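You operate a simulated robot arm through the tools that you are given. There is no shell and no other tool. Be economical: measure what you need, move in short steps, check, and stop when the job is done.

You run a simulated robot arm. Do the job below in one go: nothing can be reset, and whatever is moved stays where it is left.

JOB
Lock the red plate into the tripod head.
Fine: set the balance dial to the plate's number; leave pan and tilt alone.

It is judged by the outcome, as a careful person would: the job done as asked, and still so three seconds after it is handed in. It fails if anything else is knocked over, pushed out of place, dropped, spilled or broken.

ROBOT AND FRAMES
A 6-joint arm with a two-finger parallel gripper, fixed in place. Base frame: the origin is at the foot of the arm, x ahead of it, y to its left, z up; the work surface is at about z = 0.88. Lengths are in m, angles in degrees, forces in N, time in s.
With the tool pointing down near the work surface it reaches from about 0.26 to 0.66 m from the base axis. Its first joint turns from -66.0 to 66.0 degrees. Payload 2.9 kg.
The TCP is the grasp point between the finger pads, 0.03 m short of the fingertips. In the tool frame z runs along the fingers and y along their closing line. The gripper opens to 0.11 m. The fingers are 0.02 m wide and 0.01 m thick; the gripper's body (0.048 by 0.112 m) begins 0.055 m behind the TCP.
Orientation is told as [roll, pitch, yaw] about the base's x, y, z axes, in that order, counted from this pose: with the fingers straight down and closing along the base's y, the tool's x points along the base's -x, its y along +y and its z along -z.

CONTROLS
- The arm moves only by the tool step_arm. Its argument "rows" is text: rows parted by semicolons, each of 7 numbers parted by spaces: the shift along the tool's x, y, z in m, then the turn, a rotation vector about the tool's x, y, z in degrees, then the closure, from 0 (fully open) to 1 (shut). In form: x y z rx ry rz hand; .... A call has 1 to 10 rows; each row is the pose to reach, as a shift and turn from the pose commanded when the call began, along the tool's axes at that moment. Each row takes 0.2 s and may step no farther than 0.05 m and 8.6 degrees from the row before; otherwise, or with a gripper value out of range, the whole call is refused. A pose out of reach is approached as far as the arm can. The call stops where the force on the tool passes 40 N (or 10 N more than at its start, if that is more) or the arm is blocked; 0.2 s more then pass. Each finger travels about 0.108 m/s and halts on what it meets, pressing with about 21 N; the grip force reading is that of the motor and also rises with nothing between the fingers. The clock runs only during rows and for 0.2 s after the last one: add rows that repeat a pose to give the fingers time. The reply holds the time, the measured pose of the TCP, the force on the tool along the base axes, the opening and the grip force, in the units named above and with some noise.
- Cameras (640 x 400 px; columns grow to the right, rows downward): "scene" is fixed at [0.08, 0.4351, 1.392]; the picture's right is [-0.75, -0.66, 0.00], its down [-0.33, 0.37, -0.87] and it looks along [0.58, -0.65, -0.49] (base axes); focal length 223 px, centre (320, 200). "wrist" rides on the gripper at [0.072, 0.017, -0.103] in the tool frame; the picture's right is [-0.23, 0.97, 0.00], its down [-0.76, -0.18, -0.62] and it looks along [-0.61, -0.14, 0.78] (tool axes); focal length 222 px, centre (320, 200). There is no depth. A picture from a camera that has moved, and an enlarged one, comes with that camera's place and axes in the base frame and with its lens.
- snapshot(camera): a new picture of that camera. It takes no simulated time.
- close_up(camera, box): a new picture of the part [left, top, right, bottom] of that camera's present view, enlarged. It takes no simulated time.
- sign_off(): hands the job in; it is judged then, once.

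Go step by step. Nothing tells you positions but the pictures and the camera data: compare them with the known pose of the tool, close in by small moves and look again before you grip or let go. The budget is 120 turns and 84 pictures, counting those below and the enlarged ones. Unless the task says otherwise, let go and move clear before handing in, and close with one line.

The tools are called after "Request:" by a JSON object that holds its "op" and its "data". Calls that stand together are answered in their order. step_arm: Moves the arm, as the interface text tells. Its arguments: {"type":"object","properties":{"rows":{"type":"string"}},"required":["rows"]} The other tools are called the same way: snapshot (camera) takes a picture; close_up (camera, box) takes an enlarged picture of a part of a camera's view; sign_off () hands the job in.

At the start:

```text
time: 0.0
tool_pos: [0.3733, 0.1073, 1.2412]
tcp_rot: [0.0, -0.1, 0.0]
ft_force: [-0.7, 0.4, -0.7]
width: 0.11
grasp_force: 0.0
```

scene: 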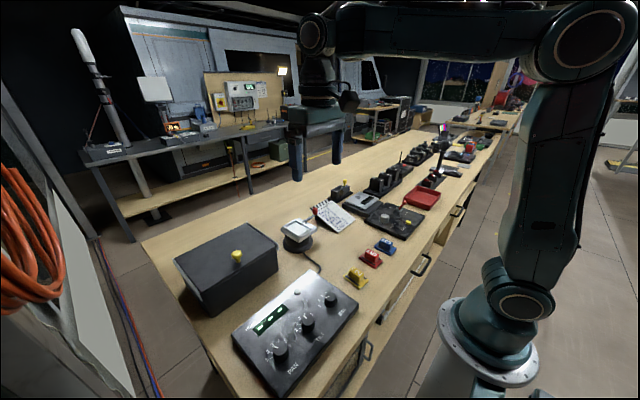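
wrist: 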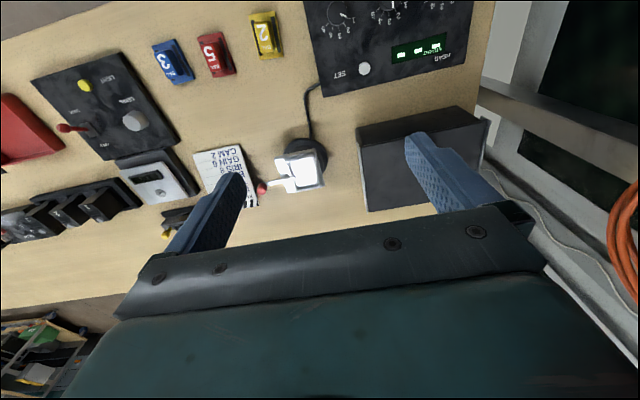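

I see a bench with three numbered plates (blue 3, red 5, yellow 2), a control panel with dials, a small head with a white top and a dark box. I'll enlarge these to work out what is what.

Request:
{"op": "close_up", "data": {"camera": "wrist", "box": [300, 0, 500, 125]}}

Request:
{"op": "close_up", "data": {"camera": "scene", "box": [220, 180, 460, 330]}}

Request:
{"op": "close_up", "data": {"camera": "scene", "box": [220, 250, 380, 400]}}

Request:
{"op": "close_up", "data": {"camera": "wrist", "box": [140, 10, 340, 210]}}

```text
3.20 times, centred on (400, 62) of wrist
camera zoom: at [0.2996, 0.125, 1.346], right [0.23, 0.97, 0.0], down [0.76, -0.18, 0.62], along [0.61, -0.14, -0.78], focal length 711 px, centre (64, 640)
```

zoom: 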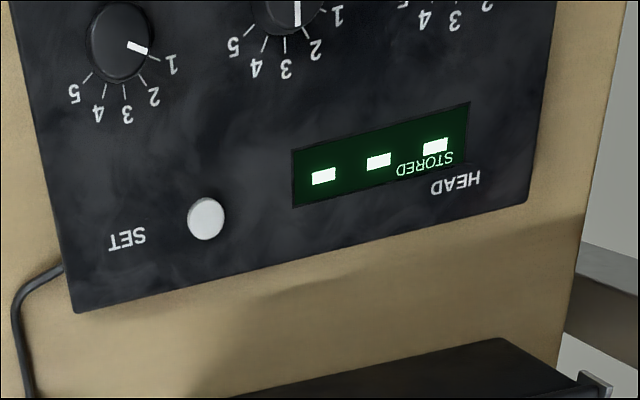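

```text
2.67 times, centred on (340, 255) of scene
camera zoom: at [0.08, 0.4351, 1.392], right [-0.75, -0.66, 0.0], down [-0.33, 0.37, -0.87], along [0.58, -0.65, -0.49], focal length 594 px, centre (267, 53)
```

zoom: 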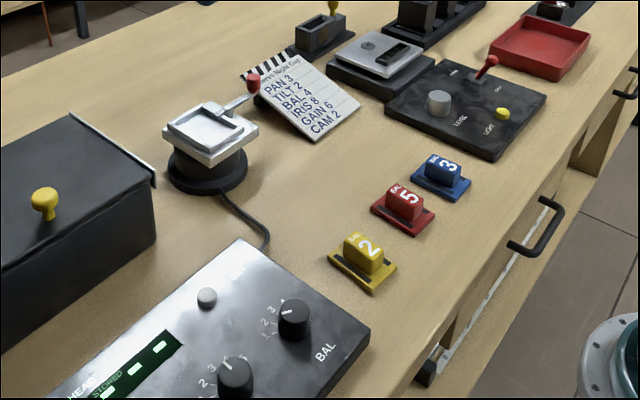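

```text
2.67 times, centred on (300, 325) of scene
camera zoom: at [0.08, 0.4351, 1.392], right [-0.75, -0.66, 0.0], down [-0.33, 0.37, -0.87], along [0.58, -0.65, -0.49], focal length 594 px, centre (373, -133)
```

zoom: 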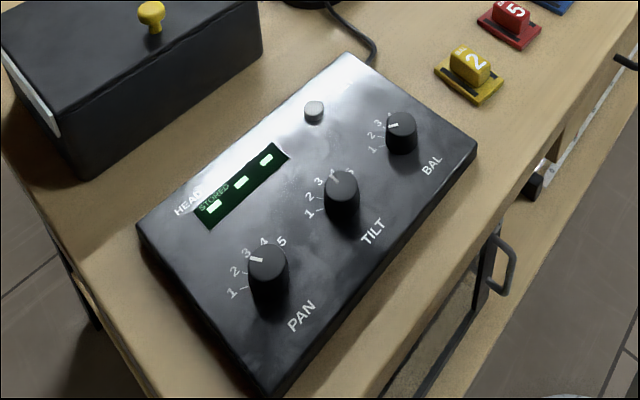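

```text
2.00 times, centred on (240, 110) of wrist
camera zoom: at [0.2996, 0.125, 1.346], right [0.23, 0.97, 0.0], down [0.76, -0.18, 0.62], along [0.61, -0.14, -0.78], focal length 444 px, centre (480, 380)
```

zoom: 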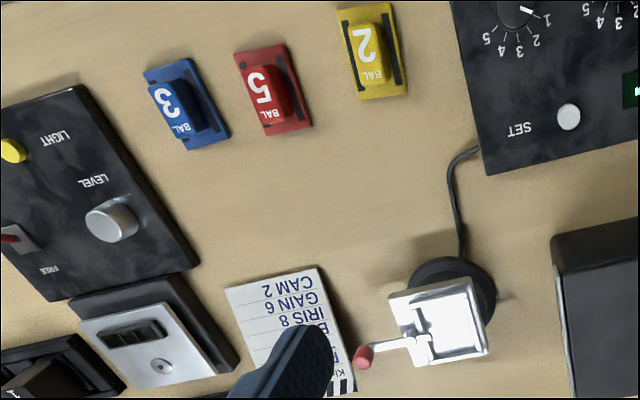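

The red plate reads BAL 5 and lies near (0.30, -0.05). The head with the red-knobbed lever is near (0.54, 0.02), the BAL dial near (0.29, 0.16) and SET near (0.375, 0.18). I'll go lower to inspect the head.

Request:
{"op": "step_arm", "data": {"rows": "0 -0.016 0.04 0 0 0 0; 0 -0.032 0.08 0 0 0 0; 0 -0.048 0.12 0 0 0 0; 0 -0.048 0.12 0 0 0 0"}}

Request:
{"op": "close_up", "data": {"camera": "wrist", "box": [160, 50, 480, 250]}}

Request:
{"op": "close_up", "data": {"camera": "scene", "box": [265, 200, 345, 260]}}

Request:
{"op": "close_up", "data": {"camera": "scene", "box": [330, 225, 410, 295]}}

```text
time: 1.0
tool_pos: [0.3726, 0.0604, 1.1245]
tcp_rot: [-0.1, 0.0, -0.1]
ft_force: [-0.2, -0.5, 0.2]
width: 0.1099
grasp_force: 0.0
```

```text
2.00 times, centred on (320, 150) of wrist
camera zoom: at [0.2999, 0.0779, 1.2291], right [0.23, 0.97, 0.0], down [0.76, -0.18, 0.62], along [0.61, -0.14, -0.78], focal length 444 px, centre (320, 300)
```

zoom: 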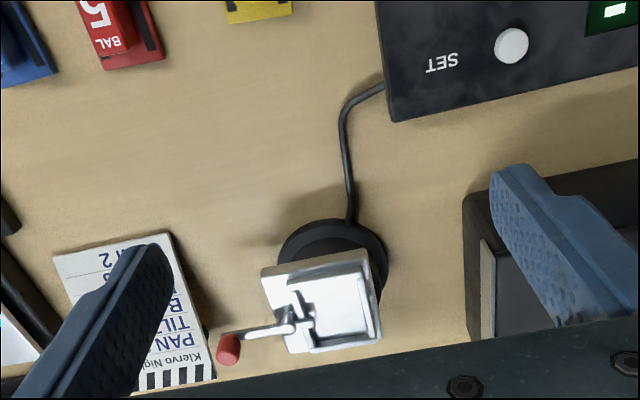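

```text
6.67 times, centred on (305, 230) of scene
camera zoom: at [0.08, 0.4351, 1.392], right [-0.75, -0.66, 0.0], down [-0.33, 0.37, -0.87], along [0.58, -0.65, -0.49], focal length 1485 px, centre (420, 0)
```

zoom: 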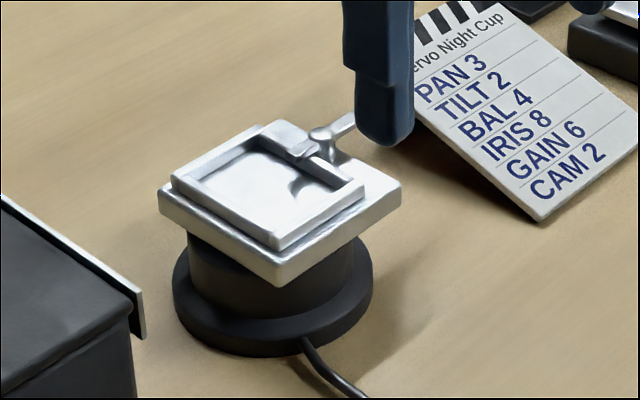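

```text
5.71 times, centred on (370, 260) of scene
camera zoom: at [0.08, 0.4351, 1.392], right [-0.75, -0.66, 0.0], down [-0.33, 0.37, -0.87], along [0.58, -0.65, -0.49], focal length 1273 px, centre (34, -143)
```

zoom: 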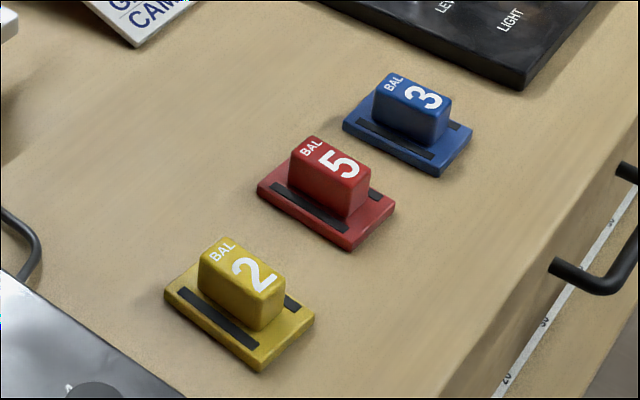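

The head has a square rimmed recess with a clamp lever on its -y side. I'll zoom in on both the head and the plate.

Request:
{"op": "close_up", "data": {"camera": "wrist", "box": [260, 155, 360, 230]}}

Request:
{"op": "close_up", "data": {"camera": "wrist", "box": [150, 0, 310, 100]}}

```text
5.33 times, centred on (310, 192) of wrist
camera zoom: at [0.2999, 0.0779, 1.2291], right [0.23, 0.97, 0.0], down [0.76, -0.18, 0.62], along [0.61, -0.14, -0.78], focal length 1185 px, centre (373, 240)
```

zoom: 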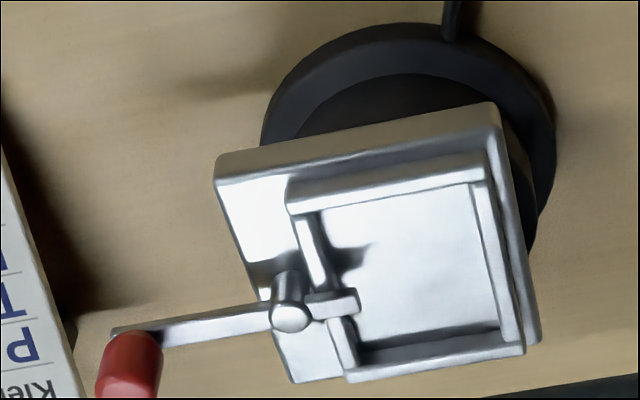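

```text
4.00 times, centred on (230, 50) of wrist
camera zoom: at [0.2999, 0.0779, 1.2291], right [0.23, 0.97, 0.0], down [0.76, -0.18, 0.62], along [0.61, -0.14, -0.78], focal length 888 px, centre (680, 800)
```

zoom: 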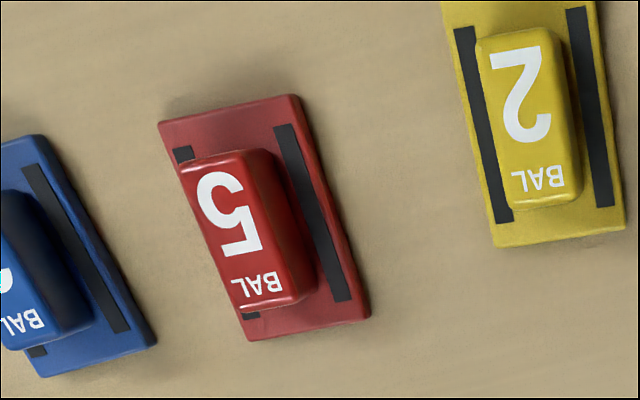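

The plate base measures about 0.060 x 0.044, centred near (0.304, -0.057) with a yaw of about -5°. The recess is about 0.063 x 0.050, centred near (0.554, 0.033). I need a finer look at how the lever's tail sits.

Request:
{"op": "close_up", "data": {"camera": "scene", "box": [288, 208, 328, 233]}}

Request:
{"op": "close_up", "data": {"camera": "wrist", "box": [290, 170, 350, 230]}}

```text
16.00 times, centred on (308, 220) of scene
camera zoom: at [0.08, 0.4351, 1.392], right [-0.75, -0.66, 0.0], down [-0.33, 0.37, -0.87], along [0.58, -0.65, -0.49], focal length 3564 px, centre (512, -128)
```

zoom: 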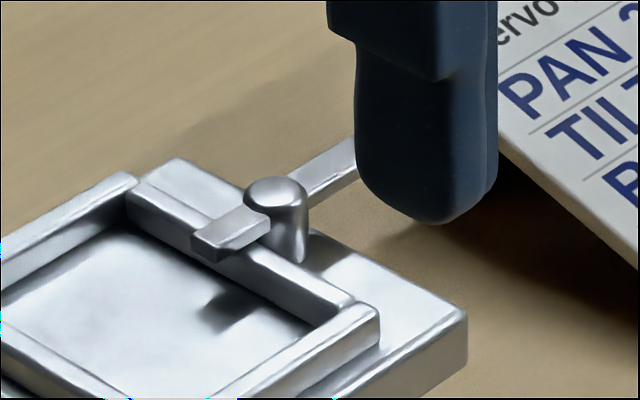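

```text
6.67 times, centred on (320, 200) of wrist
camera zoom: at [0.2999, 0.0779, 1.2291], right [0.23, 0.97, 0.0], down [0.76, -0.18, 0.62], along [0.61, -0.14, -0.78], focal length 1481 px, centre (320, 200)
```

zoom: 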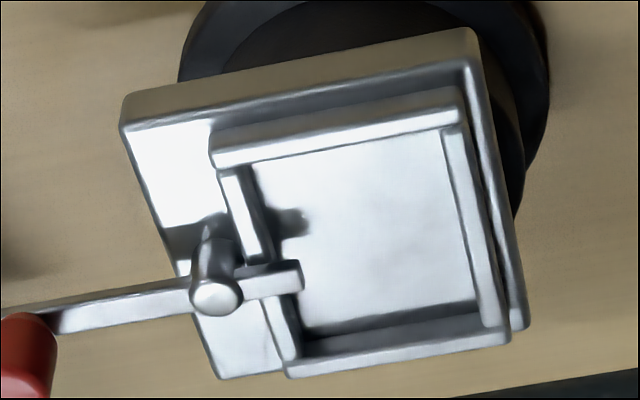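

The lever's tail overhangs the recess rim, so it has to be swung aside before the plate goes in. The post is near (0.537, -0.003) and the knob near (0.54, -0.055, 0.96). I'll move above the knob and look again.

Request:
{"op": "step_arm", "data": {"rows": "-0.033 -0.023 0.014 0 0 0 0; -0.067 -0.046 0.028 0 0 0 0; -0.1 -0.069 0.042 0 0 0 0; -0.134 -0.092 0.056 0 0 0 0.2; -0.167 -0.115 0.07 0 0 0 0.4; -0.167 -0.115 0.07 0 0 0 0.5; -0.167 -0.115 0.07 0 0 0 0.5"}}

Request:
{"op": "snapshot", "data": {"camera": "wrist"}}

Request:
{"op": "close_up", "data": {"camera": "scene", "box": [275, 170, 355, 240]}}

```text
time: 2.6
tool_pos: [0.5386, -0.0554, 1.0513]
tcp_rot: [-0.1, 0.0, -0.1]
ft_force: [-1.1, 0.0, 0.7]
width: 0.0548
grasp_force: 0.1
```

```text
70 pictures are left
camera wrist: at [0.4664, -0.0392, 1.1563], right [0.23, 0.97, 0.0], down [0.76, -0.18, 0.62], along [0.61, -0.14, -0.78], focal length 222 px, centre (320, 200)
```

wrist: 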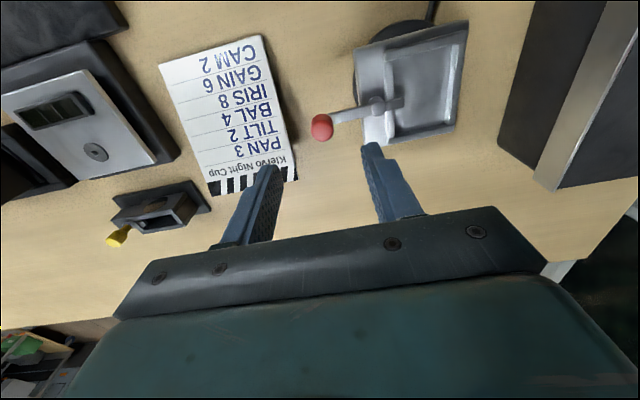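

```text
5.71 times, centred on (315, 205) of scene
camera zoom: at [0.08, 0.435, 1.392], right [-0.75, -0.66, 0.0], down [-0.33, 0.37, -0.87], along [0.58, -0.65, -0.49], focal length 1273 px, centre (349, 171)
```

zoom: 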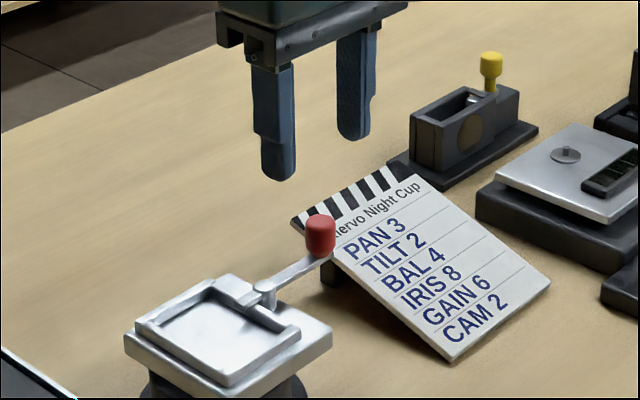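

The knob is near (0.538, -0.054) and spans about z 0.955–0.98, with the slate lower and off to the side. I'll narrow the opening, go down around the knob and grip it.

Request:
{"op": "step_arm", "data": {"rows": "0 0.001 0 0 0 0 0.64; 0 0.001 0.02 0 0 0 0.64; 0 0.001 0.04 0 0 0 0.64; 0 0.001 0.064 0 0 0 0.64; 0 0.001 0.064 0 0 0 0.64"}}

Request:
{"op": "close_up", "data": {"camera": "wrist", "box": [240, 100, 440, 225]}}

Request:
{"op": "close_up", "data": {"camera": "scene", "box": [275, 170, 355, 240]}}

```text
time: 3.8
tool_pos: [0.5403, -0.0561, 0.9866]
tcp_rot: [0.0, -0.1, -0.1]
ft_force: [-4.3, 2.0, 9.8]
width: 0.0396
grasp_force: 0.3
```

```text
3.20 times, centred on (340, 162) of wrist
camera zoom: at [0.4669, -0.0377, 1.091], right [0.23, 0.97, 0.0], down [0.76, -0.18, 0.62], along [0.61, -0.14, -0.78], focal length 711 px, centre (256, 320)
```

zoom: 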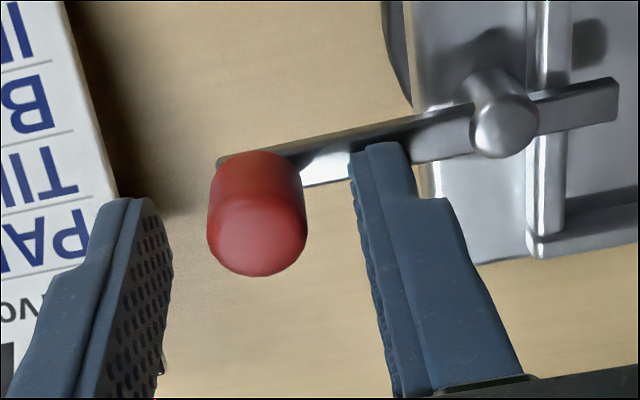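

```text
5.71 times, centred on (315, 205) of scene
camera zoom: at [0.0797, 0.4351, 1.392], right [-0.75, -0.66, 0.0], down [-0.33, 0.37, -0.87], along [0.58, -0.65, -0.49], focal length 1273 px, centre (349, 171)
```

zoom: 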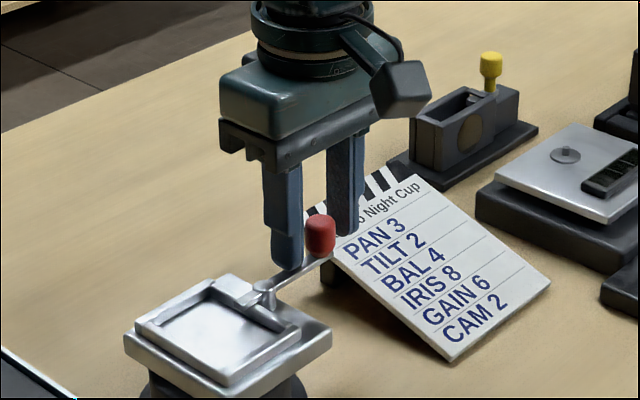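

The +y fingertip is lightly touching the lever arm. I'll lift 5 mm, shift 3 mm and close on the knob.

Request:
{"op": "step_arm", "data": {"rows": "0.003 0.002 -0.005 0 0 0 0.64; 0.003 0.002 -0.005 0 0 0 0.75; 0.003 0.002 -0.005 0 0 0 0.88; 0.003 0.002 -0.005 0 0 0 0.88"}}

Request:
{"op": "close_up", "data": {"camera": "wrist", "box": [240, 100, 440, 225]}}

```text
time: 4.8
tool_pos: [0.5367, -0.0541, 0.9911]
tcp_rot: [0.1, 0.0, -0.1]
ft_force: [1.5, -7.7, -5.3]
width: 0.0176
grasp_force: 44.9
```

```text
3.20 times, centred on (340, 162) of wrist
camera zoom: at [0.4639, -0.0361, 1.0952], right [0.23, 0.97, 0.0], down [0.76, -0.18, 0.62], along [0.61, -0.14, -0.78], focal length 711 px, centre (256, 320)
```

zoom: 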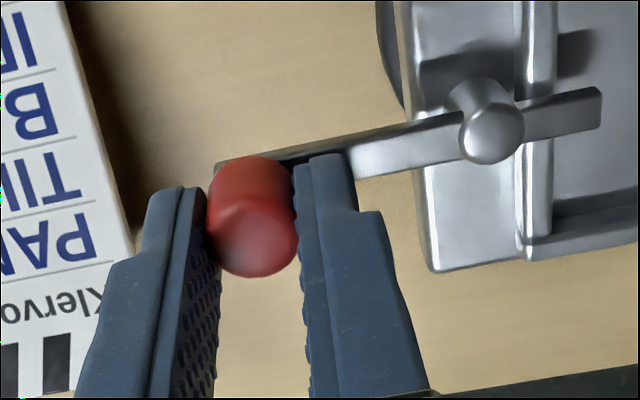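

I have the knob. I'll try swinging it toward -x along an arc about the post, watching the force.

Request:
{"op": "step_arm", "data": {"rows": "0.0045 0.0002 0 0 0 5 0.88; 0.009 0.0008 0 0 0 10 0.88; 0.0135 0.0018 0 0 0 15 0.88; 0.0135 0.0018 0 0 0 15 0.88"}}

Request:
{"op": "close_up", "data": {"camera": "wrist", "box": [240, 100, 440, 225]}}

Request:
{"op": "close_up", "data": {"camera": "scene", "box": [275, 170, 355, 240]}}

```text
time: 5.8
tool_pos: [0.5223, -0.0514, 0.9909]
tcp_rot: [0.0, 0.3, -15.3]
ft_force: [-5.3, -20.3, -19.4]
width: 0.0177
grasp_force: 44.8
```

```text
3.20 times, centred on (340, 162) of wrist
camera zoom: at [0.4562, -0.0159, 1.0956], right [0.48, 0.88, 0.0], down [0.69, -0.37, 0.62], along [0.54, -0.3, -0.78], focal length 711 px, centre (256, 320)
```

zoom: 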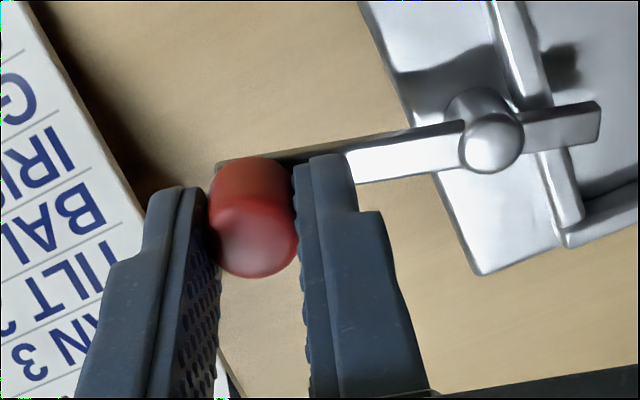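

```text
5.71 times, centred on (315, 205) of scene
camera zoom: at [0.0802, 0.4345, 1.3922], right [-0.75, -0.66, 0.0], down [-0.33, 0.37, -0.87], along [0.58, -0.65, -0.49], focal length 1273 px, centre (349, 171)
```

zoom: 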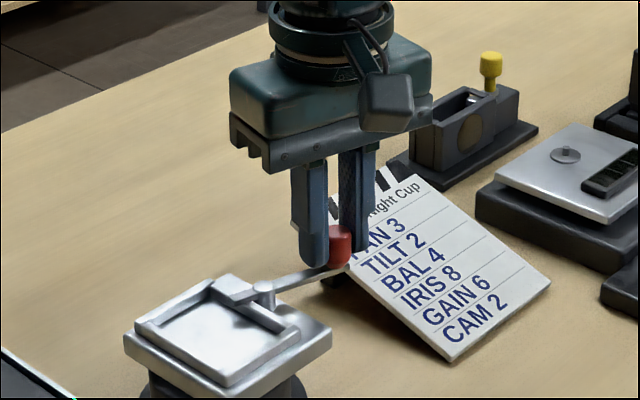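

The lever turns freely this way. I'll continue the arc with a slightly larger radius to ease the side force.

Request:
{"op": "step_arm", "data": {"rows": "0 -0.001 0.001 0 0 0 0.86; 0.0074 -0.0005 0.001 0 0 8 0.86; 0.0146 0.0011 0.001 0 0 16 0.86; 0.0216 0.0036 0.001 0 0 24 0.86; 0.0281 0.0071 0.001 0 0 32 0.86; 0.0341 0.0114 0.001 0 0 40 0.86; 0.0341 0.0114 0.001 0 0 40 0.86"}}

Request:
{"op": "close_up", "data": {"camera": "scene", "box": [275, 170, 355, 240]}}

```text
time: 7.4
tool_pos: [0.4921, -0.0289, 0.9906]
tcp_rot: [-0.1, 0.2, -54.9]
ft_force: [-13.0, -6.8, -14.7]
width: 0.0182
grasp_force: 45.0
```

```text
5.71 times, centred on (315, 205) of scene
camera zoom: at [0.0799, 0.4349, 1.3921], right [-0.75, -0.66, 0.0], down [-0.33, 0.37, -0.87], along [0.58, -0.65, -0.49], focal length 1273 px, centre (349, 171)
```

zoom: 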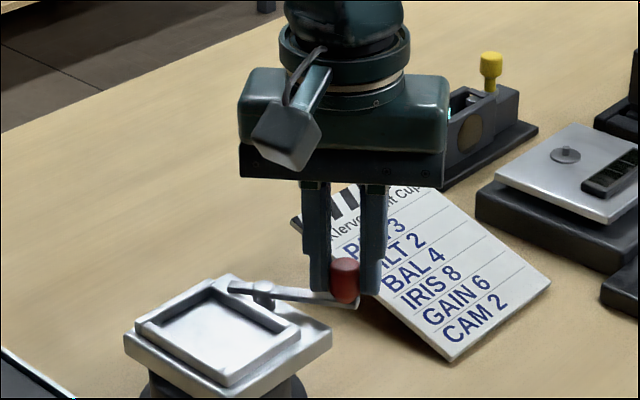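

The tail is already nearly clear. I'll swing about 32° more.

Request:
{"op": "step_arm", "data": {"rows": "0.0074 0.0 0.001 0 0 8 0.86; 0.0146 0.0016 0.001 0 0 16 0.86; 0.0216 0.0041 0.001 0 0 24 0.86; 0.0281 0.0076 0.001 0 0 32 0.86; 0.0281 0.0076 0.001 0 0 32 0.86"}}

Request:
{"op": "close_up", "data": {"camera": "scene", "box": [275, 170, 355, 240]}}

```text
time: 8.6
tool_pos: [0.4855, -0.0061, 0.9931]
tcp_rot: [0.5, -0.2, -87.6]
ft_force: [9.5, -29.8, 10.6]
width: 0.0179
grasp_force: 44.8
```

```text
5.71 times, centred on (315, 205) of scene
camera zoom: at [0.0801, 0.4343, 1.3923], right [-0.75, -0.66, 0.0], down [-0.33, 0.37, -0.87], along [0.58, -0.65, -0.49], focal length 1273 px, centre (349, 171)
```

zoom: 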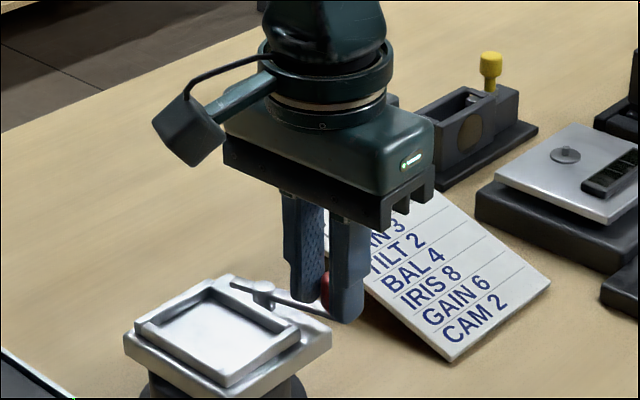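

The lever is now along the rim and at its stop. I'll release it and rise.

Request:
{"op": "step_arm", "data": {"rows": "0.0265 0.007 0.0 0 0 30 0.7; 0.0265 0.007 0.0 0 0 30 0.64; 0.0265 0.007 -0.04 0 0 30 0.64; 0.0265 0.007 -0.08 0 0 24 0.64; 0.0265 0.007 -0.11 0 0 16 0.64; 0.0265 0.007 -0.11 0 0 8 0.6; 0.0265 0.007 -0.11 0 0 0 0.5"}}

Request:
{"op": "close_up", "data": {"camera": "scene", "box": [275, 170, 355, 240]}}

```text
refused: row 1 steps farther than a row can; nothing moved
```

```text
5.71 times, centred on (315, 205) of scene
camera zoom: at [0.0801, 0.4343, 1.3923], right [-0.75, -0.66, 0.0], down [-0.33, 0.37, -0.87], along [0.58, -0.65, -0.49], focal length 1273 px, centre (349, 171)
```

zoom: 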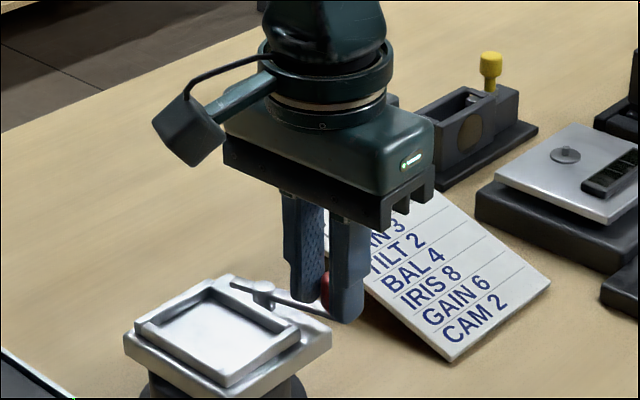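

I used the wrong reference for those shifts, so I'll redo it relative to the current pose.

Request:
{"op": "step_arm", "data": {"rows": "-0.002 0 0 0 0 0 0.7; -0.002 0 0 0 0 0 0.64; -0.002 0 -0.04 0 0 0 0.64; -0.002 0 -0.08 0 0 0 0.64; -0.002 0 -0.12 0 0 -8 0.64; -0.002 0 -0.12 0 0 -16 0.6; -0.002 0 -0.12 0 0 -24 0.5; -0.002 0 -0.12 0 0 -32 0.5; -0.002 0 -0.12 0 0 -40 0.5; -0.002 0 -0.12 0 0 -48 0.5"}}

Request:
{"op": "close_up", "data": {"camera": "scene", "box": [275, 170, 355, 240]}}

```text
time: 10.8
tool_pos: [0.4837, -0.0052, 1.1108]
tcp_rot: [0.0, 0.0, -38.8]
ft_force: [0.5, -0.7, 0.1]
width: 0.0549
grasp_force: 0.0
```

```text
5.71 times, centred on (315, 205) of scene
camera zoom: at [0.08, 0.4351, 1.392], right [-0.75, -0.66, 0.0], down [-0.33, 0.37, -0.87], along [0.58, -0.65, -0.49], focal length 1273 px, centre (349, 171)
```

zoom: 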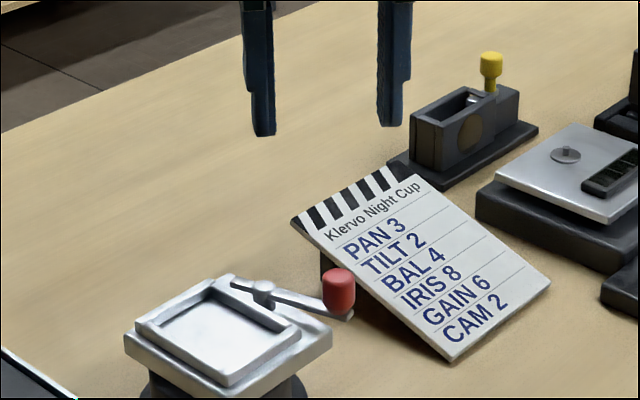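

The lever stayed put. Next I'll go above the red plate with yaw aligned to about -5.3°, then check both the head and the plate.

Request:
{"op": "step_arm", "data": {"rows": "0.0215 -0.0307 0 0 0 -6.7 0.5; 0.043 -0.0614 0.02 0 0 -13.4 0.5; 0.0646 -0.092 0.04 0 0 -20.1 0.5; 0.0861 -0.1227 0.06 0 0 -26.8 0.5; 0.1076 -0.1534 0.09 0 0 -33.5 0.5; 0.1076 -0.1534 0.09 0 0 -33.5 0.5"}}

Request:
{"op": "close_up", "data": {"camera": "wrist", "box": [220, 60, 420, 185]}}

Request:
{"op": "close_up", "data": {"camera": "scene", "box": [283, 205, 331, 235]}}

Request:
{"op": "close_up", "data": {"camera": "scene", "box": [330, 200, 430, 295]}}

```text
time: 12.2
tool_pos: [0.3051, -0.0559, 1.0224]
tcp_rot: [0.1, -0.1, -5.4]
ft_force: [0.2, 0.1, 0.4]
width: 0.055
grasp_force: 0.1
```

```text
3.20 times, centred on (320, 122) of wrist
camera zoom: at [0.233, -0.0331, 1.1262], right [0.32, 0.95, 0.0], down [0.74, -0.25, 0.62], along [0.59, -0.2, -0.78], focal length 711 px, centre (320, 448)
```

zoom: 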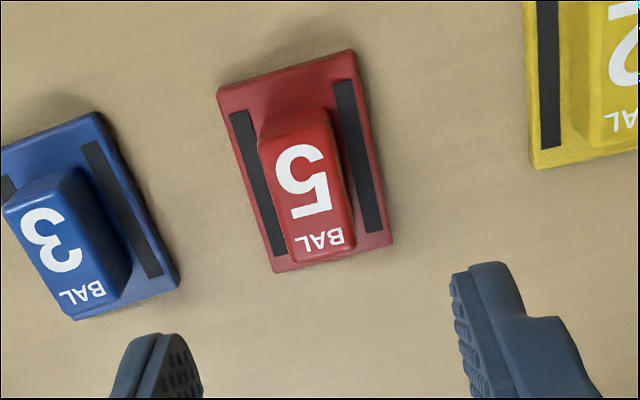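

```text
13.33 times, centred on (307, 220) of scene
camera zoom: at [0.08, 0.4351, 1.392], right [-0.75, -0.66, 0.0], down [-0.33, 0.37, -0.87], along [0.58, -0.65, -0.49], focal length 2970 px, centre (493, -67)
```

zoom: 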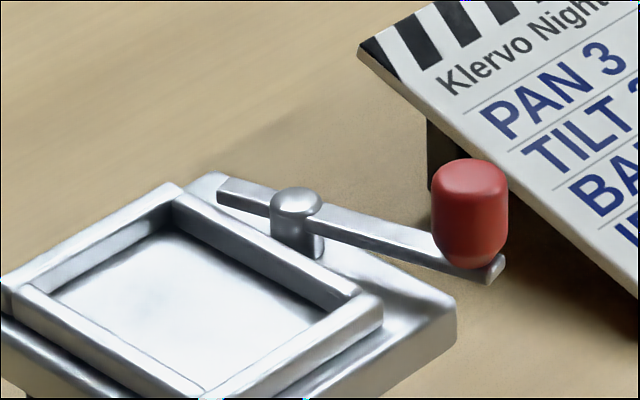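

```text
4.21 times, centred on (380, 248) of scene
camera zoom: at [0.08, 0.4351, 1.392], right [-0.75, -0.66, 0.0], down [-0.33, 0.37, -0.87], along [0.58, -0.65, -0.49], focal length 938 px, centre (67, 0)
```

zoom: 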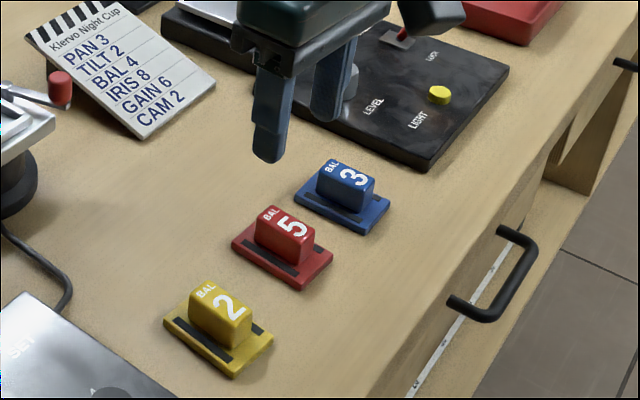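

The tail is fully clear of the recess. The red plate is centred near (0.302, -0.060) with a yaw of about -4.4°, and its block top is near z 0.91. I'll go down around the block.

Request:
{"op": "step_arm", "data": {"rows": "0.003 -0.004 0.03 0 0 -1 0.5; 0.003 -0.004 0.06 0 0 -1 0.5; 0.003 -0.004 0.09 0 0 -1 0.5; 0.003 -0.004 0.0964 0 0 -1 0.5; 0.003 -0.004 0.0964 0 0 -1 0.5"}}

Request:
{"op": "close_up", "data": {"camera": "wrist", "box": [220, 90, 420, 215]}}

Request:
{"op": "close_up", "data": {"camera": "scene", "box": [340, 220, 400, 280]}}

```text
time: 13.4
tool_pos: [0.3005, -0.0605, 0.924]
tcp_rot: [0.0, -0.1, -4.5]
ft_force: [1.2, 0.2, 0.0]
width: 0.055
grasp_force: 0.1
```

```text
3.20 times, centred on (320, 152) of wrist
camera zoom: at [0.2293, -0.038, 1.0283], right [0.3, 0.95, 0.0], down [0.75, -0.24, 0.62], along [0.59, -0.19, -0.78], focal length 711 px, centre (320, 352)
```

zoom: 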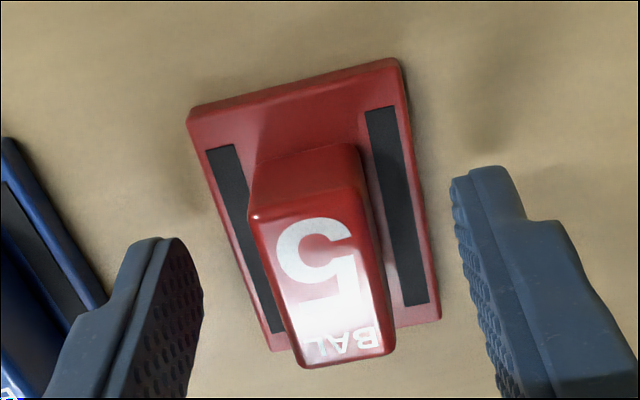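

```text
6.67 times, centred on (370, 250) of scene
camera zoom: at [0.08, 0.4351, 1.392], right [-0.75, -0.66, 0.0], down [-0.33, 0.37, -0.87], along [0.58, -0.65, -0.49], focal length 1485 px, centre (-13, -133)
```

zoom: 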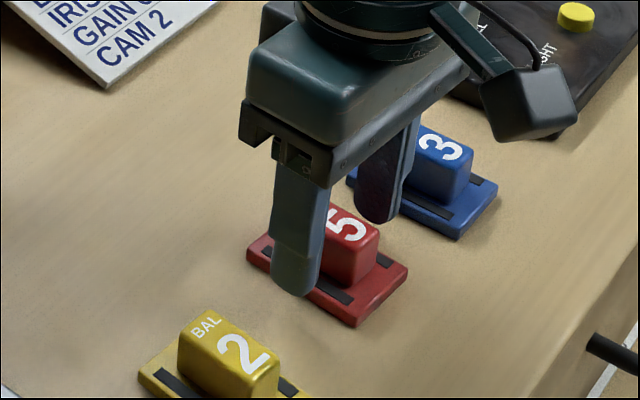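

The block sits centrally between the fingers, so I'll close on it.

Request:
{"op": "step_arm", "data": {"rows": "-0.002 -0.0005 0 0 0 0 0.6; -0.002 -0.0005 0 0 0 0 0.75; -0.002 -0.0005 0 0 0 0 0.86; -0.002 -0.0005 0 0 0 0 0.86"}}

Request:
{"op": "close_up", "data": {"camera": "wrist", "box": [220, 90, 420, 215]}}

```text
time: 14.4
tool_pos: [0.302, -0.0621, 0.9245]
tcp_rot: [0.0, -0.1, -4.5]
ft_force: [0.0, 0.2, 0.1]
width: 0.0214
grasp_force: 20.8
```

```text
3.20 times, centred on (320, 152) of wrist
camera zoom: at [0.231, -0.0384, 1.0284], right [0.3, 0.95, 0.0], down [0.75, -0.24, 0.62], along [0.59, -0.19, -0.78], focal length 711 px, centre (320, 352)
```

zoom: 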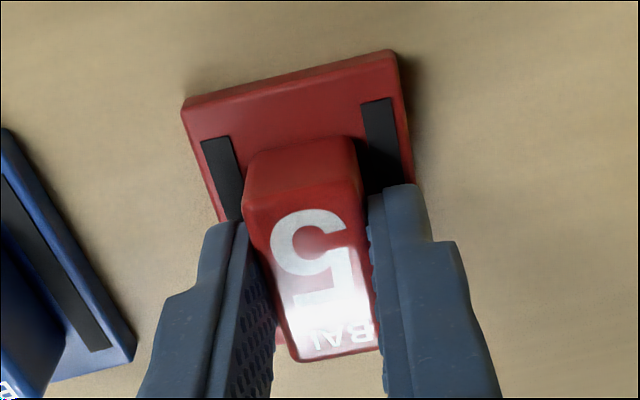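

Grip is firm at 21 mm. I'll lift, carry the plate over the recess at a safe height, and check alignment.

Request:
{"op": "step_arm", "data": {"rows": "0 0 -0.045 0 0 0 0.86; 0 0 -0.09 0 0 0 0.86; 0 0 -0.135 0 0 0 0.86; -0.0406 0.0191 -0.135 0 0 -0.5 0.86; -0.0812 0.0382 -0.135 0 0 -1 0.86; -0.1219 0.0573 -0.135 0 0 -1.5 0.86; -0.1625 0.0763 -0.135 0 0 -2 0.86; -0.2031 0.0954 -0.135 0 0 -2.5 0.86; -0.2437 0.1145 -0.135 0 0 -3 0.86; -0.2437 0.1145 -0.135 0 0 -3 0.86"}}

Request:
{"op": "close_up", "data": {"camera": "wrist", "box": [220, 90, 420, 215]}}

Request:
{"op": "close_up", "data": {"camera": "scene", "box": [260, 150, 356, 240]}}

```text
time: 16.6
tool_pos: [0.5539, 0.0327, 1.0608]
tcp_rot: [0.0, 0.0, -1.5]
ft_force: [0.4, 1.2, -1.9]
width: 0.0215
grasp_force: 20.7
```

```text
3.20 times, centred on (320, 152) of wrist
camera zoom: at [0.4812, 0.0512, 1.1658], right [0.25, 0.97, 0.0], down [0.76, -0.2, 0.62], along [0.6, -0.16, -0.78], focal length 711 px, centre (320, 352)
```

zoom: 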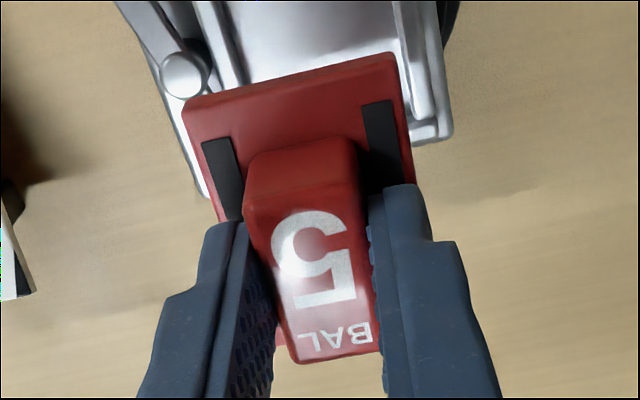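

```text
4.44 times, centred on (308, 195) of scene
camera zoom: at [0.08, 0.4351, 1.392], right [-0.75, -0.66, 0.0], down [-0.33, 0.37, -0.87], along [0.58, -0.65, -0.49], focal length 990 px, centre (373, 222)
```

zoom: 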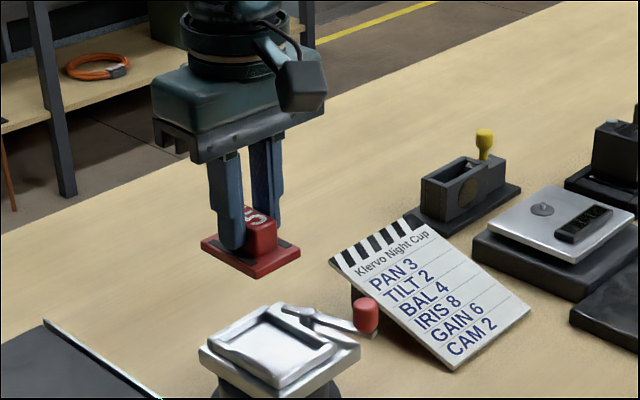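

Re-triangulating puts the rim top at z≈0.95 and the recess centre nearer (0.535, 0.036), in line with the post. I'll move there, hovering about 15 mm above the rim, and compare edges.

Request:
{"op": "step_arm", "data": {"rows": "0.019 0.003 0 0 0 0 0.86; 0.019 0.003 0.025 0 0 0 0.86; 0.019 0.003 0.043 0 0 0 0.86; 0.019 0.003 0.043 0 0 0 0.86"}}

Request:
{"op": "close_up", "data": {"camera": "wrist", "box": [240, 80, 400, 180]}}

Request:
{"op": "close_up", "data": {"camera": "scene", "box": [270, 190, 342, 250]}}

```text
time: 17.6
tool_pos: [0.5349, 0.0373, 1.0174]
tcp_rot: [0.0, 0.0, -1.6]
ft_force: [0.3, 0.3, -1.1]
width: 0.0214
grasp_force: 20.7
```

```text
4.00 times, centred on (320, 130) of wrist
camera zoom: at [0.4613, 0.0565, 1.1213], right [0.25, 0.97, 0.0], down [0.76, -0.2, 0.62], along [0.6, -0.16, -0.78], focal length 888 px, centre (320, 480)
```

zoom: 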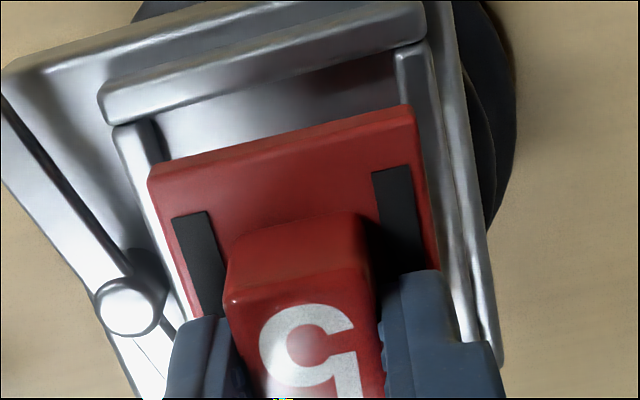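

```text
6.67 times, centred on (306, 220) of scene
camera zoom: at [0.08, 0.4351, 1.392], right [-0.75, -0.66, 0.0], down [-0.33, 0.37, -0.87], along [0.58, -0.65, -0.49], focal length 1485 px, centre (413, 67)
```

zoom: 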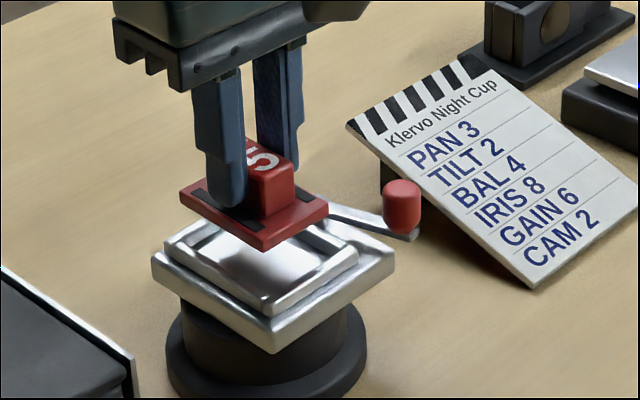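

The plate is nearly over the recess. I'll correct by about -1.5 mm in x, -0.8 mm in y and +1° yaw, go lower, and look again.

Request:
{"op": "step_arm", "data": {"rows": "0.0015 -0.0008 0.005 0 0 -1 0.86; 0.0015 -0.0008 0.013 0 0 -1 0.86; 0.0015 -0.0008 0.013 0 0 -1 0.86"}}

Request:
{"op": "close_up", "data": {"camera": "wrist", "box": [240, 80, 400, 180]}}

Request:
{"op": "close_up", "data": {"camera": "scene", "box": [284, 208, 332, 238]}}

```text
time: 18.4
tool_pos: [0.5324, 0.0356, 1.0028]
tcp_rot: [0.1, -0.1, -0.4]
ft_force: [0.0, -0.3, -1.3]
width: 0.0215
grasp_force: 21.4
```

```text
4.00 times, centred on (320, 130) of wrist
camera zoom: at [0.46, 0.0537, 1.1072], right [0.24, 0.97, 0.0], down [0.76, -0.18, 0.62], along [0.61, -0.15, -0.78], focal length 888 px, centre (320, 480)
```

zoom: 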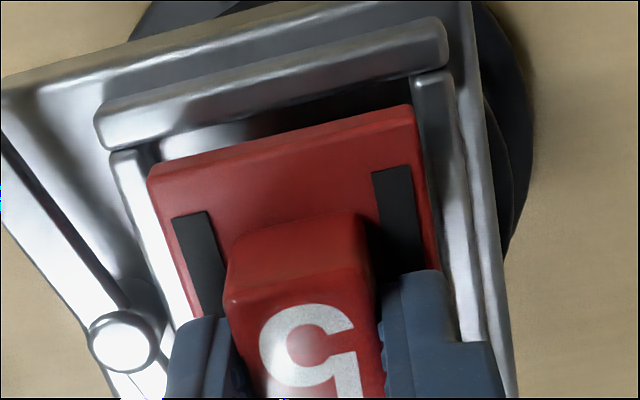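

```text
13.33 times, centred on (308, 223) of scene
camera zoom: at [0.08, 0.4351, 1.392], right [-0.75, -0.66, 0.0], down [-0.33, 0.37, -0.87], along [0.58, -0.65, -0.49], focal length 2970 px, centre (480, -107)
```

zoom: 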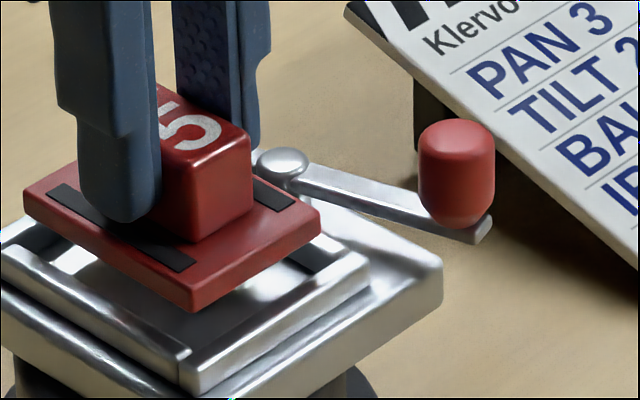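

Alignment is close. I'll check both views at higher magnification before lowering.

Request:
{"op": "close_up", "data": {"camera": "scene", "box": [278, 216, 310, 240]}}

Request:
{"op": "close_up", "data": {"camera": "wrist", "box": [260, 80, 360, 142]}}

```text
16.00 times, centred on (294, 228) of scene
camera zoom: at [0.08, 0.4351, 1.392], right [-0.75, -0.66, 0.0], down [-0.33, 0.37, -0.87], along [0.58, -0.65, -0.49], focal length 3564 px, centre (736, -248)
```

zoom: 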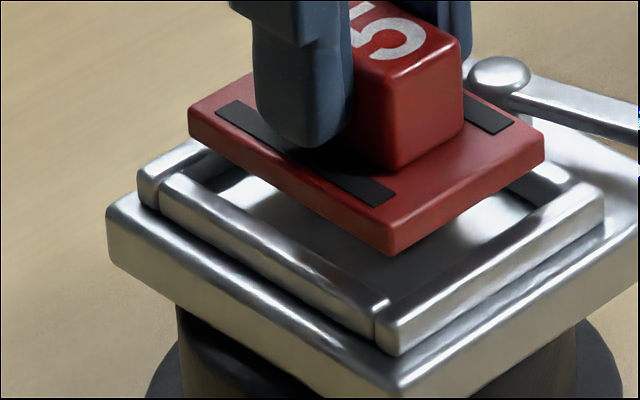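

```text
6.40 times, centred on (310, 111) of wrist
camera zoom: at [0.46, 0.0537, 1.1072], right [0.24, 0.97, 0.0], down [0.76, -0.18, 0.62], along [0.61, -0.15, -0.78], focal length 1422 px, centre (384, 770)
```

zoom: 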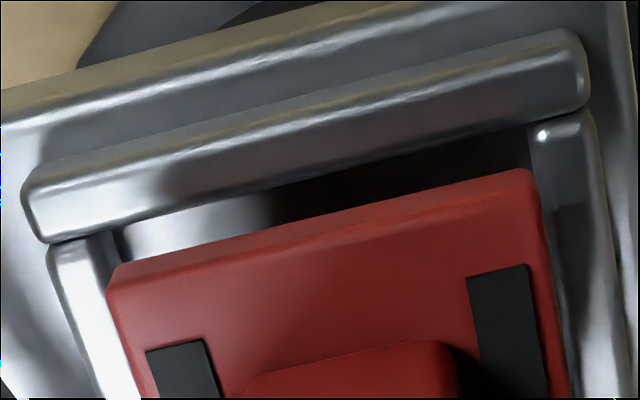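

The plate is centred to within about 1 mm, and the rim top is about 10 mm below its underside. I'll lower in small steps watching the force.

Request:
{"op": "step_arm", "data": {"rows": "0.0006 0 0.004 0 0 0 0.86; 0.0006 0 0.008 0 0 0 0.86; 0.0006 0 0.011 0 0 0 0.86; 0.0006 0 0.013 0 0 0 0.86; 0.0006 0 0.013 0 0 0 0.86"}}

Request:
{"op": "close_up", "data": {"camera": "scene", "box": [278, 216, 310, 240]}}

Request:
{"op": "close_up", "data": {"camera": "wrist", "box": [260, 80, 360, 142]}}

```text
time: 19.6
tool_pos: [0.5328, 0.0357, 0.9898]
tcp_rot: [0.0, 0.1, -0.5]
ft_force: [0.5, -0.4, -0.8]
width: 0.0215
grasp_force: 20.7
```

```text
16.00 times, centred on (294, 228) of scene
camera zoom: at [0.08, 0.435, 1.392], right [-0.75, -0.66, 0.0], down [-0.33, 0.37, -0.87], along [0.58, -0.65, -0.49], focal length 3564 px, centre (736, -248)
```

zoom: 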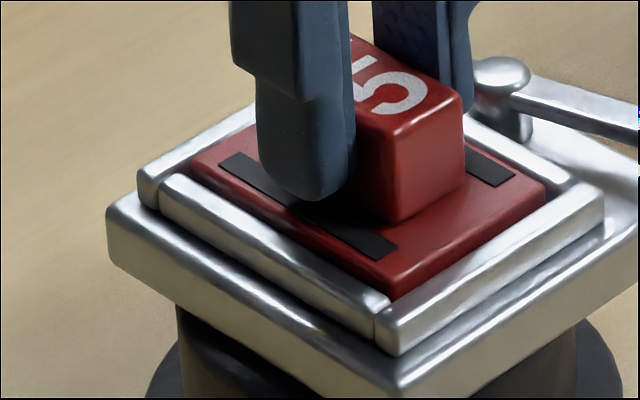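

```text
6.40 times, centred on (310, 111) of wrist
camera zoom: at [0.4598, 0.0541, 1.0942], right [0.24, 0.97, 0.0], down [0.76, -0.18, 0.62], along [0.61, -0.15, -0.78], focal length 1422 px, centre (384, 770)
```

zoom: 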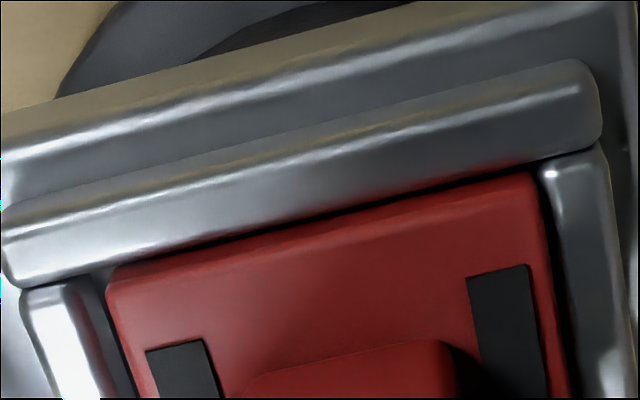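

It is entering the recess with no contact force. I'll continue down to the floor.

Request:
{"op": "step_arm", "data": {"rows": "0 -0.0005 0.002 0 0 0 0.86; 0 -0.0005 0.004 0 0 0 0.86; 0 -0.0005 0.006 0 0 0 0.86; 0 -0.0005 0.006 0 0 0 0.86"}}

Request:
{"op": "close_up", "data": {"camera": "scene", "box": [278, 216, 310, 240]}}

```text
time: 20.6
tool_pos: [0.5329, 0.0357, 0.9874]
tcp_rot: [0.0, -0.1, -0.5]
ft_force: [-3.3, 0.4, 12.8]
width: 0.0214
grasp_force: 21.2
```

```text
16.00 times, centred on (294, 228) of scene
camera zoom: at [0.0797, 0.435, 1.3921], right [-0.75, -0.66, 0.0], down [-0.33, 0.37, -0.87], along [0.58, -0.65, -0.49], focal length 3564 px, centre (736, -248)
```

zoom: 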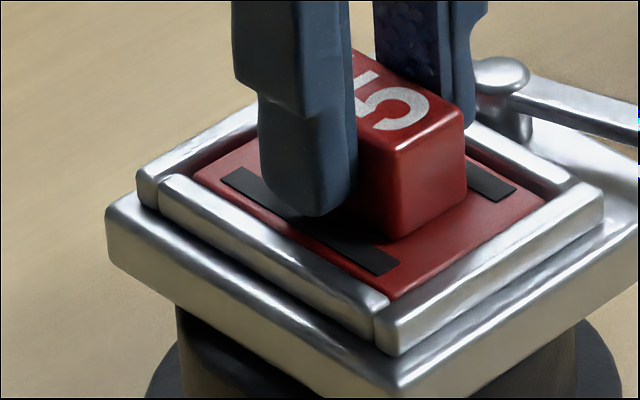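

The plate is seated on the recess floor. I'll open slightly and rise straight up.

Request:
{"op": "step_arm", "data": {"rows": "0 0 -0.002 0 0 0 0.8; 0 0 -0.002 0 0 0 0.7; 0 0 -0.002 0 0 0 0.7; 0 0 -0.03 0 0 0 0.7; 0 0 -0.07 0 0 0 0.7; 0 0 -0.1 0 0 0 0.7; 0 0 -0.1 0 0 0 0.64"}}

Request:
{"op": "close_up", "data": {"camera": "scene", "box": [278, 206, 342, 246]}}

Request:
{"op": "close_up", "data": {"camera": "wrist", "box": [220, 20, 420, 145]}}

```text
time: 22.2
tool_pos: [0.5334, 0.0376, 1.0841]
tcp_rot: [0.0, 0.0, -0.5]
ft_force: [0.3, -0.4, 0.0]
width: 0.0396
grasp_force: 0.1
```

```text
10.00 times, centred on (310, 226) of scene
camera zoom: at [0.08, 0.4351, 1.392], right [-0.75, -0.66, 0.0], down [-0.33, 0.37, -0.87], along [0.58, -0.65, -0.49], focal length 2228 px, centre (420, -60)
```

zoom: 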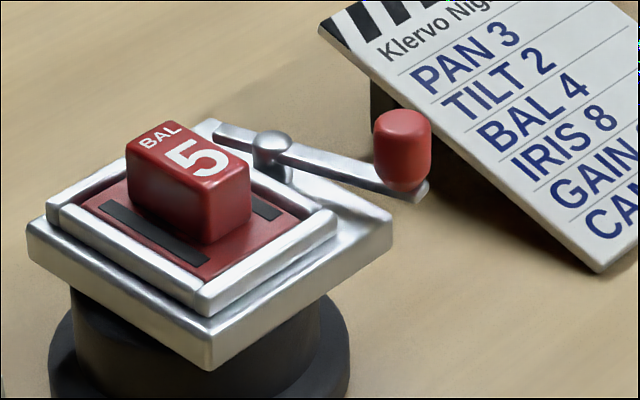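

```text
3.20 times, centred on (320, 82) of wrist
camera zoom: at [0.46, 0.0544, 1.1894], right [0.24, 0.97, 0.0], down [0.76, -0.18, 0.62], along [0.61, -0.15, -0.78], focal length 711 px, centre (320, 576)
```

zoom: 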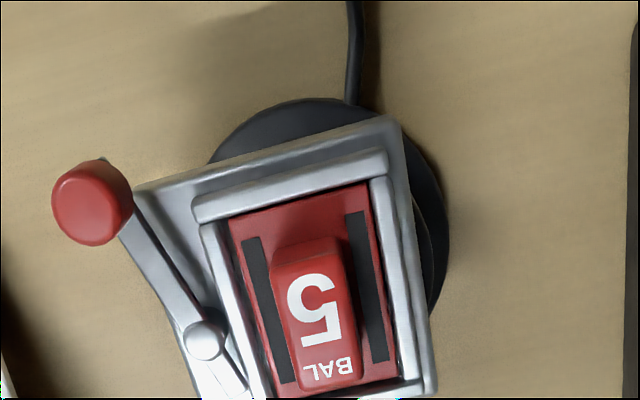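

The plate is seated flat. The lever rests about 72° open with the knob at (0.487, -0.019). I'll turn the gripper to match and move above the knob.

Request:
{"op": "step_arm", "data": {"rows": "0.005 -0.006 0 0 0 8 0.64; 0.01 -0.0125 0 0 0 16 0.64; 0.015 -0.019 0 0 0 24 0.64; 0.02 -0.025 0 0 0 32 0.64; 0.026 -0.031 0 0 0 40 0.64; 0.031 -0.038 0 0 0 48 0.64; 0.036 -0.044 0 0 0 56 0.64; 0.041 -0.05 0 0 0 64 0.64; 0.046 -0.0565 0 0 0 71.5 0.64; 0.046 -0.0565 0.035 0 0 71.5 0.64"}}

Request:
{"op": "snapshot", "data": {"camera": "wrist"}}

```text
time: 24.4
tool_pos: [0.4856, -0.0204, 1.0488]
tcp_rot: [-0.1, 0.1, -72.1]
ft_force: [0.2, -0.1, -0.6]
width: 0.0393
grasp_force: 0.1
```

```text
40 pictures are left
camera wrist: at [0.4787, 0.0539, 1.1539], right [1.0, 0.08, 0.0], down [0.06, -0.78, 0.62], along [0.05, -0.62, -0.78], focal length 222 px, centre (320, 200)
```

wrist: 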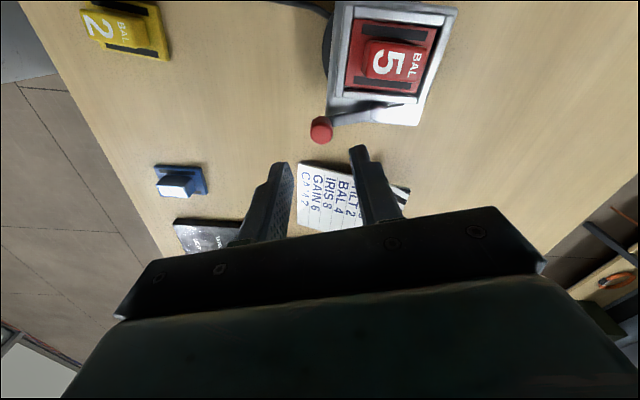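

The knob is directly below. I'll go down and grip it.

Request:
{"op": "step_arm", "data": {"rows": "0.0023 0.001 0.02 0 0 0 0.64; 0.0023 0.001 0.04 0 0 0 0.64; 0.0023 0.001 0.057 0 0 0 0.64; 0.0023 0.001 0.057 0 0 0 0.64; 0.0023 0.001 0.057 0 0 0 0.75; 0.0023 0.001 0.057 0 0 0 0.86; 0.0023 0.001 0.057 0 0 0 0.86"}}

Request:
{"op": "close_up", "data": {"camera": "wrist", "box": [240, 100, 440, 225]}}

```text
time: 26.0
tool_pos: [0.4874, -0.0171, 0.9923]
tcp_rot: [0.1, 0.0, -72.0]
ft_force: [3.6, 1.9, -4.6]
width: 0.0182
grasp_force: 45.0
```

```text
3.20 times, centred on (340, 162) of wrist
camera zoom: at [0.4797, 0.0575, 1.0961], right [1.0, 0.09, 0.0], down [0.07, -0.78, 0.62], along [0.05, -0.62, -0.78], focal length 711 px, centre (256, 320)
```

zoom: 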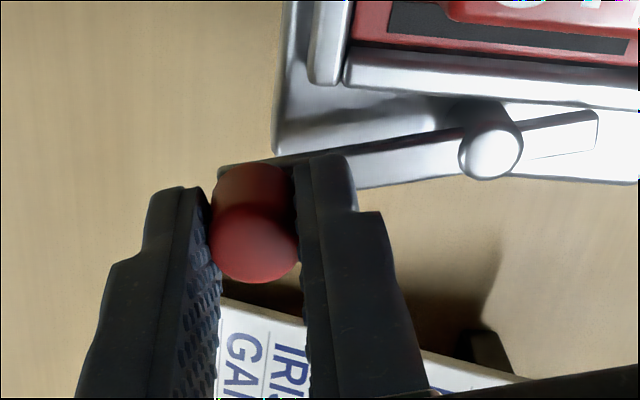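

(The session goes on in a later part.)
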